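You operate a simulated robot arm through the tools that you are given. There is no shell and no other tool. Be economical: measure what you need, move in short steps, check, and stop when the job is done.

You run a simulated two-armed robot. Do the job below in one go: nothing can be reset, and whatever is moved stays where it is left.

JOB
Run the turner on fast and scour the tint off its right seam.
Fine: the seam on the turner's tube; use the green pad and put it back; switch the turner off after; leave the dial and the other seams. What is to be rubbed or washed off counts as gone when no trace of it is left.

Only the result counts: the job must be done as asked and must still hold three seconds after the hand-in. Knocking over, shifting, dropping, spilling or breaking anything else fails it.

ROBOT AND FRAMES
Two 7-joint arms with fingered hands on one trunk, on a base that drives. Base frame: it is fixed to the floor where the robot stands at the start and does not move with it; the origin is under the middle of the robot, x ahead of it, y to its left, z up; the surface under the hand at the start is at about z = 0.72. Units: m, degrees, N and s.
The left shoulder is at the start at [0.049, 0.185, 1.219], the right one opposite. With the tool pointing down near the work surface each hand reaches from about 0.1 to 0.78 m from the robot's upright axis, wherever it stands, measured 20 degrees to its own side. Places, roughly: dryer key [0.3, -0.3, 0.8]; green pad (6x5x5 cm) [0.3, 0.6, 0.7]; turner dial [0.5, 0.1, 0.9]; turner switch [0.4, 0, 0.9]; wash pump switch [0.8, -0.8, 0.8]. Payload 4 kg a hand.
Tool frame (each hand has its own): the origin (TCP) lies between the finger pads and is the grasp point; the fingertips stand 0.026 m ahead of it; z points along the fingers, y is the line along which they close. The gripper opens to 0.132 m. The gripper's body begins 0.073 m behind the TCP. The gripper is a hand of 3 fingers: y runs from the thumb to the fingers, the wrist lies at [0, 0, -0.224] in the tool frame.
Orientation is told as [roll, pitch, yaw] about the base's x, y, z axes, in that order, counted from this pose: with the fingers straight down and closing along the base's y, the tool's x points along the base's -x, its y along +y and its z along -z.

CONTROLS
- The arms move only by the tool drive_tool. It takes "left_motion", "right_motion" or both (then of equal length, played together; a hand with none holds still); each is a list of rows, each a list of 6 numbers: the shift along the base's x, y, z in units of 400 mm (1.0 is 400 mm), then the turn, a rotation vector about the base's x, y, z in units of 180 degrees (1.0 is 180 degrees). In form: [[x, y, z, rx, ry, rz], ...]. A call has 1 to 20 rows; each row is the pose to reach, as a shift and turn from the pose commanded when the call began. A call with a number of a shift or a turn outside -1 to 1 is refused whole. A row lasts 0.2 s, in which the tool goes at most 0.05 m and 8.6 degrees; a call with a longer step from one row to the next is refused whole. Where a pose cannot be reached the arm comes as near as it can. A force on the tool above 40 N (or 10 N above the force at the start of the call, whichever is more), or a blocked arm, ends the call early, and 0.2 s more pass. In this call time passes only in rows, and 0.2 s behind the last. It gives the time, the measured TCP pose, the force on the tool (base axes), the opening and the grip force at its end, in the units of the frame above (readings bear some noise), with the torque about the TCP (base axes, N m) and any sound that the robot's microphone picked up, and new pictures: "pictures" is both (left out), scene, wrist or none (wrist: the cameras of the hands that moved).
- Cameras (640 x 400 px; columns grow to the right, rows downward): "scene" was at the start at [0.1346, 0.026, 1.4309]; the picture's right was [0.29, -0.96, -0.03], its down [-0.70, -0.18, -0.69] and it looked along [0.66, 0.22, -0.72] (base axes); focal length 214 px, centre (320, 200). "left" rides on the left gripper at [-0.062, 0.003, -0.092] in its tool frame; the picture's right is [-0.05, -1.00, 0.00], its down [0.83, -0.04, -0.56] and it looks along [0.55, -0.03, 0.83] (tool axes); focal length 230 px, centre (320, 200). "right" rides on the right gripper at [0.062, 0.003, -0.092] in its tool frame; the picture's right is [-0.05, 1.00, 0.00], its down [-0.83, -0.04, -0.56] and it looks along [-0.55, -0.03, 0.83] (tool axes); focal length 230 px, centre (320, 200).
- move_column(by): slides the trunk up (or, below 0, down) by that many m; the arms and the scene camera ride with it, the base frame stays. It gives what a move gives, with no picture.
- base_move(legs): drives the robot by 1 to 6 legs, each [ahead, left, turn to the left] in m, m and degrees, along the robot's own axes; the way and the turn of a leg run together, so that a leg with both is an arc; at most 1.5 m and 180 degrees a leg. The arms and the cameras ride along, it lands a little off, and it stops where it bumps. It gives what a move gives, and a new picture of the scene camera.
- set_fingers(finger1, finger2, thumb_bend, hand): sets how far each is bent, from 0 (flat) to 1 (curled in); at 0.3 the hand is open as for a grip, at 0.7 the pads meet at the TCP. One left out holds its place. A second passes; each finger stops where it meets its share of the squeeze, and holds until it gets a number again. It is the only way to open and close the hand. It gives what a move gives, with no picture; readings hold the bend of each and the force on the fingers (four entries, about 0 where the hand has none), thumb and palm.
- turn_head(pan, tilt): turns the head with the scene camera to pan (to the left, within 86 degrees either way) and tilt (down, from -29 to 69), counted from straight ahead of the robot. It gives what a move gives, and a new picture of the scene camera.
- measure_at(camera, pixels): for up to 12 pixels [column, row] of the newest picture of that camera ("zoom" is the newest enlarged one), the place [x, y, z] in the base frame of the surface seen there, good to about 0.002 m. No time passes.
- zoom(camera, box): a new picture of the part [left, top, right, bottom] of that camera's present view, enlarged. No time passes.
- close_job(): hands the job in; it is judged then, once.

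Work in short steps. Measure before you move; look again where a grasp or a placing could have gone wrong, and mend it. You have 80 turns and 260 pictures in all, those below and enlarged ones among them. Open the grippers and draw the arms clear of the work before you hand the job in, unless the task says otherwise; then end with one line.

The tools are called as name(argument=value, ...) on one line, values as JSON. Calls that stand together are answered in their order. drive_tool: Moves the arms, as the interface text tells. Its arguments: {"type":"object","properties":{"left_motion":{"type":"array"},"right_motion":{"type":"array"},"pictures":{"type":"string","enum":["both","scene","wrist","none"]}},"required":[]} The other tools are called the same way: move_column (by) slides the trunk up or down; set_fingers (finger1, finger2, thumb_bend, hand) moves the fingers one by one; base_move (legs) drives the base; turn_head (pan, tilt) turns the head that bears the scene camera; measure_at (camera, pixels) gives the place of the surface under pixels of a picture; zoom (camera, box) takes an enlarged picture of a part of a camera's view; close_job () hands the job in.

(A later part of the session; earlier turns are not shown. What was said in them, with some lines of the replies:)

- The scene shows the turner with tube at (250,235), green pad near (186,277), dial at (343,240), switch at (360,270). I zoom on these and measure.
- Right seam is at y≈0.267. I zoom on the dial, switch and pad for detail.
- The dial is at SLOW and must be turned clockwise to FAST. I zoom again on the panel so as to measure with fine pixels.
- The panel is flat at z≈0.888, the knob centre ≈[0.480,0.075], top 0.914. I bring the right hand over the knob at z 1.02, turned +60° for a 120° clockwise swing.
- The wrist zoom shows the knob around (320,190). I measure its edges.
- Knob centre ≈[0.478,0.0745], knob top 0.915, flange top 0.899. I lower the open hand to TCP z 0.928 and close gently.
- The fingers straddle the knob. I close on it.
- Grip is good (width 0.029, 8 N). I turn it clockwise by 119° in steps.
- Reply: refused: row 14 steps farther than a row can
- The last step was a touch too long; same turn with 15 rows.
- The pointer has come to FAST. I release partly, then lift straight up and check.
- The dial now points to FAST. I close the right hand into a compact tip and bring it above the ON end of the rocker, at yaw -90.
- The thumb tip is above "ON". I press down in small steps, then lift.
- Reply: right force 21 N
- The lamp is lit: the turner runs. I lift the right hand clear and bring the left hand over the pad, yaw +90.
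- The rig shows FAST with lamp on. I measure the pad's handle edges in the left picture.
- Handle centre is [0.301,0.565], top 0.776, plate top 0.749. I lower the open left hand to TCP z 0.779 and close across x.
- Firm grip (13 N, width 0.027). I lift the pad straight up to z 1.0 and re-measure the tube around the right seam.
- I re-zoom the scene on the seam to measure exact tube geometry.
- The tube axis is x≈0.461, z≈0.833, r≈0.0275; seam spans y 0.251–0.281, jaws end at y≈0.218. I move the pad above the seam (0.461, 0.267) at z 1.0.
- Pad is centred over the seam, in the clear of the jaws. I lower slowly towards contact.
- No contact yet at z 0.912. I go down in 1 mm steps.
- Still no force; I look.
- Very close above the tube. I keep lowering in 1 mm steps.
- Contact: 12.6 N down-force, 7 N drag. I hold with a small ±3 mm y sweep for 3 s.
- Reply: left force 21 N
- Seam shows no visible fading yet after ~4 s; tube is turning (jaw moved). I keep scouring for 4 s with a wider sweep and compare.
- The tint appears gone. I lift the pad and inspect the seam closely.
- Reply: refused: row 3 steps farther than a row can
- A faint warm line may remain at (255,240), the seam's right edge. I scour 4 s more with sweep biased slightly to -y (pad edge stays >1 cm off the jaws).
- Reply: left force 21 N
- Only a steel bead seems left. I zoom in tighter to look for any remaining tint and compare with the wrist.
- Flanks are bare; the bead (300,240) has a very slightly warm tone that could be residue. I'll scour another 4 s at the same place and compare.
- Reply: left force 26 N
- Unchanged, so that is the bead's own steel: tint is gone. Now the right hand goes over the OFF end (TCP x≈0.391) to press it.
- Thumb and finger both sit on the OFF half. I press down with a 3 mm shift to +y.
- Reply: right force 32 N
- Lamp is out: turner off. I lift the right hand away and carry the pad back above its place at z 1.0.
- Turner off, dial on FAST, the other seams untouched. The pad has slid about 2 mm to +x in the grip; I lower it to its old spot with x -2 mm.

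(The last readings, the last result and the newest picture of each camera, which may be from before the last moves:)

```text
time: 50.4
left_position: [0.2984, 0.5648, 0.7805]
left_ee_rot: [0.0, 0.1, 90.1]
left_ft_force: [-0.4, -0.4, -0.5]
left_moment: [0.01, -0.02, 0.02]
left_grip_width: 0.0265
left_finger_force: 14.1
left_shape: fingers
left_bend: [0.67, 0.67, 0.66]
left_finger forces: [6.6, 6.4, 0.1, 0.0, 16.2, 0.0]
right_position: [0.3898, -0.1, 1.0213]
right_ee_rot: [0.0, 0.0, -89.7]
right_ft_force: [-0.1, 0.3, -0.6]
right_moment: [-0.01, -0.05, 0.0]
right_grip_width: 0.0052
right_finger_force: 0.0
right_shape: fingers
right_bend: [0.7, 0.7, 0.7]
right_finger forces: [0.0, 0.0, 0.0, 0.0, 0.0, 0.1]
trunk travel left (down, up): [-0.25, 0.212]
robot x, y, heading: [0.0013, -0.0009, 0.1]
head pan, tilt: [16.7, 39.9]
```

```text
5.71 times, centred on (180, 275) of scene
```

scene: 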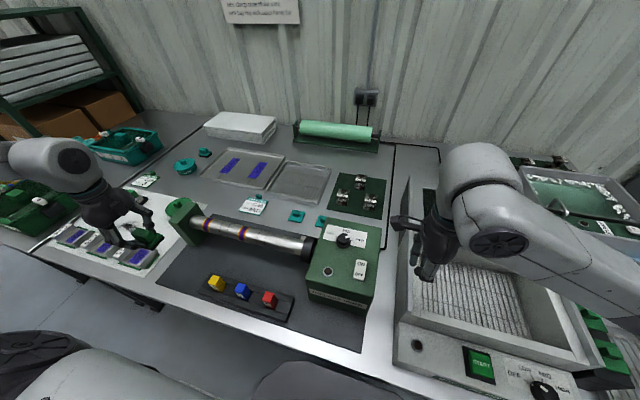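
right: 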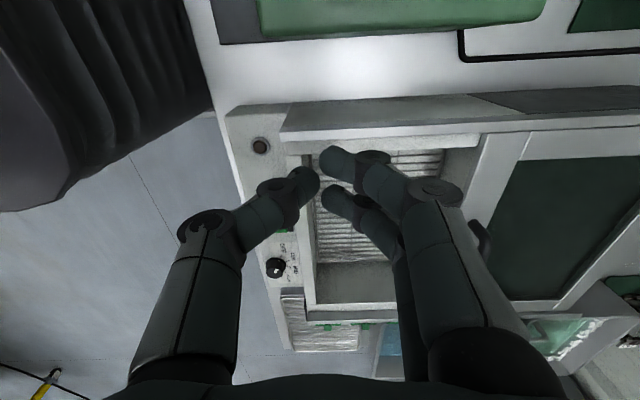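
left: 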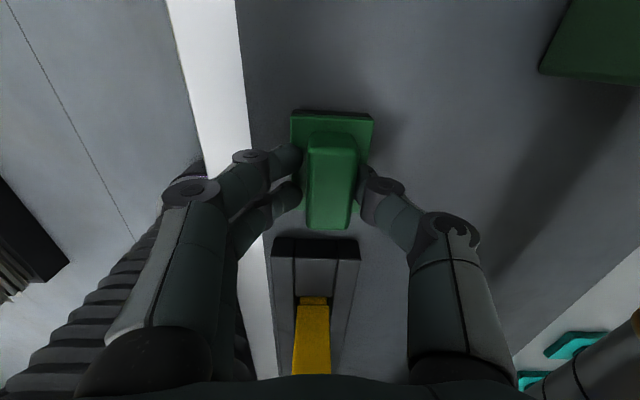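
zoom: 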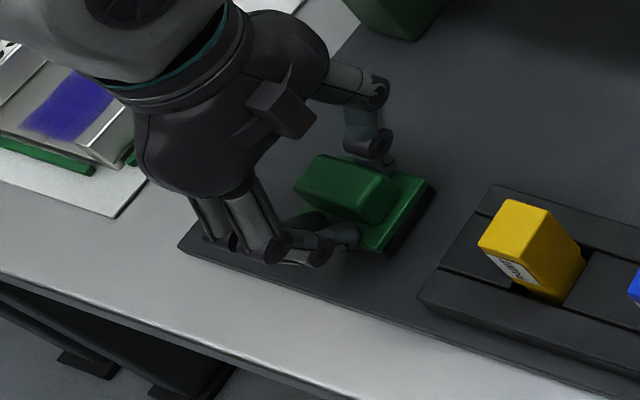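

No contact force yet; I ease down a millimetre at a time until it touches.

drive_tool(left_motion=[[0, 0, -0.0015, 0, 0, 0], [0, 0, -0.003, 0, 0, 0], [0, 0, -0.0045, 0, 0, 0], [0, 0, -0.006, 0, 0, 0]], pictures="none")

```text
time: 51.4
left_position: [0.2987, 0.5649, 0.7774]
left_ee_rot: [0.0, 0.0, 89.9]
left_ft_force: [-0.6, 0.2, -0.9]
left_moment: [0.04, -0.03, -0.01]
left_grip_width: 0.027
left_finger_force: 15.0
left_shape: fingers
left_bend: [0.67, 0.67, 0.66]
left_finger forces: [6.4, 6.5, 0.1, 0.1, 16.2, 0.0]
right_position: [0.3911, -0.0997, 1.0214]
right_ee_rot: [0.0, 0.0, -89.8]
right_ft_force: [0.5, -0.5, -0.3]
right_moment: [-0.04, -0.03, 0.02]
right_grip_width: 0.0052
right_finger_force: 0.0
right_shape: fingers
right_bend: [0.7, 0.7, 0.7]
right_finger forces: [0.0, 0.0, 0.1, 0.0, 0.0, 0.1]
trunk travel left (down, up): [-0.25, 0.212]
robot x, y, heading: [-0.0002, 0.0053, -0.1]
head pan, tilt: [16.7, 39.9]
```

drive_tool(left_motion=[[0, 0, -0.002, 0, 0, 0], [0, 0, -0.004, 0, 0, 0], [0, 0, -0.006, 0, 0, 0], [0, 0, -0.008, 0, 0, 0]], pictures="none")

zoom(camera="scene", box=[130, 240, 230, 310])

```text
time: 52.4
left_position: [0.2991, 0.5634, 0.7762]
left_ee_rot: [-0.1, -0.1, 90.1]
left_ft_force: [-1.3, -0.1, 15.3]
left_moment: [-0.1, 0.03, 0.0]
left_grip_width: 0.0267
left_finger_force: 19.2
left_shape: fingers
left_bend: [0.67, 0.67, 0.66]
left_finger forces: [8.5, 8.7, 0.0, 0.1, 20.6, 0.0]
right_position: [0.3884, -0.1012, 1.0209]
right_ee_rot: [0.1, 0.2, -89.8]
right_ft_force: [-0.3, -1.2, 0.5]
right_moment: [-0.01, 0.04, 0.0]
right_grip_width: 0.0052
right_finger_force: 0.0
right_shape: fingers
right_bend: [0.7, 0.7, 0.7]
right_finger forces: [0.0, 0.1, 0.0, 0.1, 0.0, 0.1]
trunk travel left (down, up): [-0.25, 0.212]
robot x, y, heading: [0.0012, 0.0001, -0.2]
head pan, tilt: [16.7, 39.9]
```

```text
5.71 times, centred on (180, 275) of scene
```

zoom: 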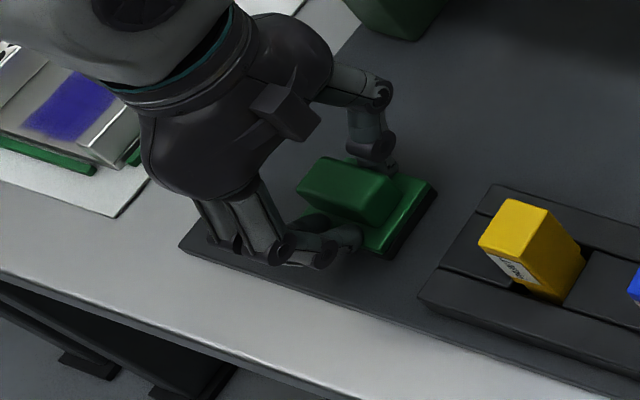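

The pad is on the mat (15 N). I ease up 2.5 mm to remove the load, open the hand and lift.

drive_tool(left_motion=[[0, 0, 0.006, 0, 0, 0]], pictures="none")

set_fingers(hand="left", finger1=0.5, finger2=0.5, thumb_bend=0.5)

drive_tool(left_motion=[[0, 0, 0.03, 0, 0, 0], [0, 0, 0.1, 0, 0, 0], [0, 0, 0.2, 0, 0, 0], [0, 0, 0.3, 0, 0, 0], [0, 0, 0.4, 0, 0, 0], [0, 0, 0.5, 0, 0, 0], [0, 0, 0.6, 0, 0, 0]], pictures="both")

measure_at(camera="left", pixels=[[317, 105], [317, 95], [317, 115]])

zoom(camera="left", box=[200, 40, 440, 200])

zoom(camera="scene", box=[160, 190, 400, 330])

```text
time: 52.8
left_position: [0.2976, 0.5649, 0.7753]
left_ee_rot: [0.2, 0.0, 90.1]
left_ft_force: [0.4, 1.0, 1.9]
left_moment: [0.04, -0.09, 0.02]
left_grip_width: 0.0263
left_finger_force: 16.0
left_shape: fingers
left_bend: [0.67, 0.67, 0.66]
left_finger forces: [6.7, 6.3, 0.0, 0.1, 18.8, 0.1]
right_position: [0.3905, -0.1009, 1.0205]
right_ee_rot: [-0.1, 0.0, -89.9]
right_ft_force: [0.4, 0.6, 0.7]
right_moment: [0.02, -0.03, -0.02]
right_grip_width: 0.0054
right_finger_force: 0.2
right_shape: fingers
right_bend: [0.7, 0.7, 0.7]
right_finger forces: [0.0, 0.0, 0.0, 0.0, 0.1, 0.1]
trunk travel left (down, up): [-0.25, 0.212]
robot x, y, heading: [0.001, 0.0001, -0.1]
head pan, tilt: [16.7, 39.9]
```

```text
time: 53.8
left_position: [0.2995, 0.5656, 0.7777]
left_ee_rot: [-0.1, 0.0, 90.0]
left_ft_force: [-0.4, 0.4, 0.0]
left_moment: [0.04, 0.0, 0.02]
left_grip_width: 0.067
left_finger_force: 0.1
left_shape: fingers
left_bend: [0.5, 0.5, 0.5]
left_finger forces: [0.0, 0.0, 0.1, 0.1, 0.0, 0.0]
right_position: [0.3896, -0.1002, 1.0214]
right_ee_rot: [0.1, 0.0, -89.8]
right_ft_force: [0.4, 0.5, 0.1]
right_moment: [0.0, -0.02, 0.0]
right_grip_width: 0.0053
right_finger_force: 0.0
right_shape: fingers
right_bend: [0.7, 0.7, 0.7]
right_finger forces: [0.1, 0.1, 0.0, 0.1, 0.1, 0.1]
trunk travel left (down, up): [-0.25, 0.212]
robot x, y, heading: [0.0014, -0.0019, 0.1]
head pan, tilt: [16.7, 39.9]
```

```text
time: 55.4
left_position: [0.2991, 0.5627, 1.017]
left_ee_rot: [0.0, 0.0, 90.0]
left_ft_force: [-0.1, 0.6, 0.4]
left_moment: [0.0, 0.0, 0.01]
left_grip_width: 0.0671
left_finger_force: 0.0
left_shape: fingers
left_bend: [0.5, 0.5, 0.5]
left_finger forces: [0.0, 0.1, 0.1, 0.0, 0.0, 0.0]
right_position: [0.3898, -0.1007, 1.0203]
right_ee_rot: [0.0, 0.0, -89.9]
right_ft_force: [-0.8, -0.6, 0.5]
right_moment: [0.01, -0.02, -0.06]
right_grip_width: 0.0052
right_finger_force: 0.1
right_shape: fingers
right_bend: [0.7, 0.7, 0.7]
right_finger forces: [0.1, 0.1, 0.0, 0.0, 0.1, 0.0]
trunk travel left (down, up): [-0.25, 0.212]
robot x, y, heading: [-0.0, -0.0031, -0.3]
head pan, tilt: [16.7, 39.9]
```

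scene: 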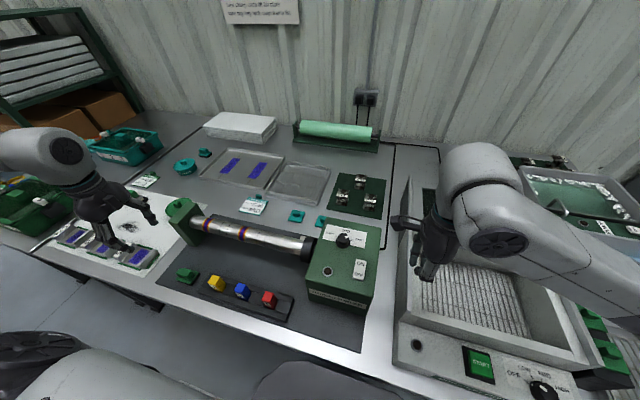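
left: 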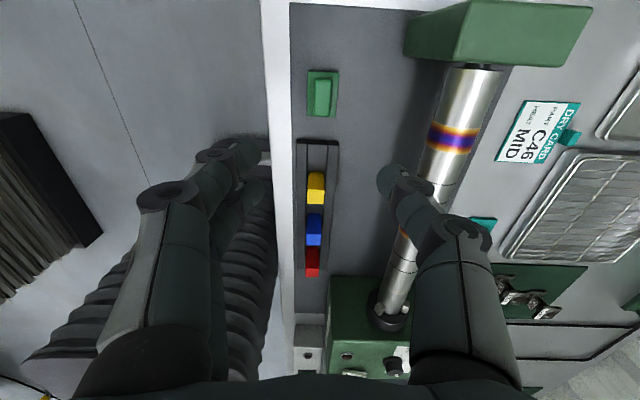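

```text
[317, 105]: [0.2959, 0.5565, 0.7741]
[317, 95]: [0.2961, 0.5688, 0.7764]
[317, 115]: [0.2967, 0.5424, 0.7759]
```

```text
2.50 times, centred on (320, 120) of left
```

zoom: 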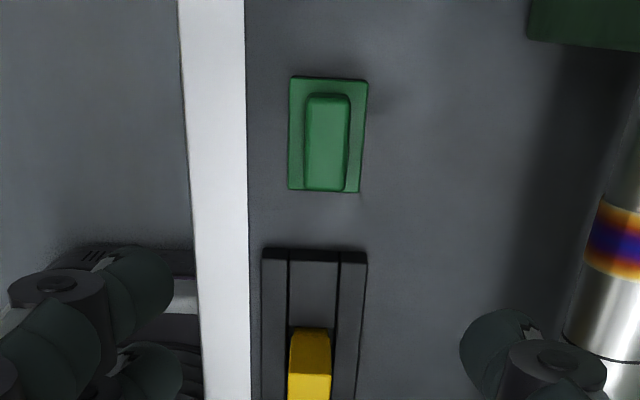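

```text
2.67 times, centred on (280, 260) of scene
```

zoom: 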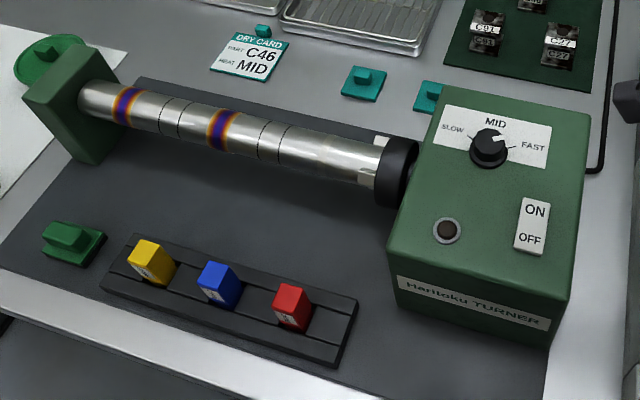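

Pad stands flat. I check its position and the other end of the tube seam (now stopped) in a tight zoom.

measure_at(camera="left", pixels=[[316, 93], [330, 93], [323, 80], [323, 114], [323, 95], [309, 75], [337, 76]])

zoom(camera="scene", box=[268, 226, 300, 250])

set_fingers(hand="right", finger1=0.3, finger2=0.3, thumb_bend=0.3)

set_fingers(hand="left", finger1=0.3, finger2=0.3, thumb_bend=0.3)

```text
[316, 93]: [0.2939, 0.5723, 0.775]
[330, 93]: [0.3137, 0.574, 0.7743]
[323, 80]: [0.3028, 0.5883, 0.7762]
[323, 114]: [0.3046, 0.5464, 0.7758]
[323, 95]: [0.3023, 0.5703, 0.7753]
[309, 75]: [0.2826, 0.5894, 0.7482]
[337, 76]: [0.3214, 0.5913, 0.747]
```

```text
16.00 times, centred on (284, 238) of scene
```

zoom: 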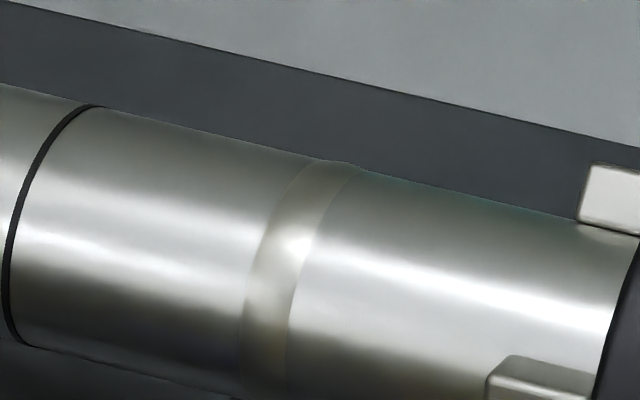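

```text
time: 56.4
left_position: [0.2995, 0.564, 1.0163]
left_ee_rot: [0.0, 0.0, 90.0]
left_ft_force: [0.6, 0.5, 0.0]
left_moment: [0.02, 0.01, -0.01]
left_grip_width: 0.067
left_finger_force: 0.0
left_shape: fingers
left_bend: [0.5, 0.5, 0.5]
left_finger forces: [0.0, 0.1, 0.1, 0.1, 0.0, 0.1]
right_position: [0.3903, -0.1009, 1.0217]
right_ee_rot: [0.0, 0.0, -89.8]
right_ft_force: [-0.4, 0.2, -0.4]
right_moment: [-0.01, -0.03, 0.0]
right_grip_width: 0.1338
right_finger_force: 0.1
right_shape: fingers
right_bend: [0.3, 0.3, 0.3]
right_finger forces: [0.1, 0.1, 0.0, 0.1, 0.0, 0.0]
trunk travel left (down, up): [-0.25, 0.212]
robot x, y, heading: [-0.0031, 0.0032, 0.1]
head pan, tilt: [16.7, 39.9]
```

```text
time: 57.4
left_position: [0.3004, 0.5657, 1.0158]
left_ee_rot: [0.0, 0.0, 90.0]
left_ft_force: [0.3, 0.0, -0.6]
left_moment: [-0.07, -0.02, -0.01]
left_grip_width: 0.1338
left_finger_force: 0.1
left_shape: fingers
left_bend: [0.3, 0.3, 0.3]
left_finger forces: [0.0, 0.0, 0.0, 0.0, 0.0, 0.1]
right_position: [0.3897, -0.1, 1.0217]
right_ee_rot: [-0.1, -0.1, -89.8]
right_ft_force: [0.4, 0.7, -0.7]
right_moment: [-0.02, 0.01, 0.0]
right_grip_width: 0.1339
right_finger_force: 0.1
right_shape: fingers
right_bend: [0.3, 0.3, 0.3]
right_finger forces: [0.0, 0.0, 0.0, 0.0, 0.0, 0.1]
trunk travel left (down, up): [-0.25, 0.212]
robot x, y, heading: [-0.0014, -0.0016, 0.1]
head pan, tilt: [16.7, 39.9]
```

The pad is back within about 2 mm of its place. The seam is bare, the turner is off, and both hands are open and clear, so I hand in.

close_job()

```text
The job is handed in.
```

I ran the turner on fast, scoured the tint off its right seam with the green pad, put the pad back within about 2 mm of where it was and switched the turner off. The dial is left on FAST and the other seams were not touched; the bare seam shows a very slightly warm tone that extra scouring did not change, so I took it as the steel's own colour.
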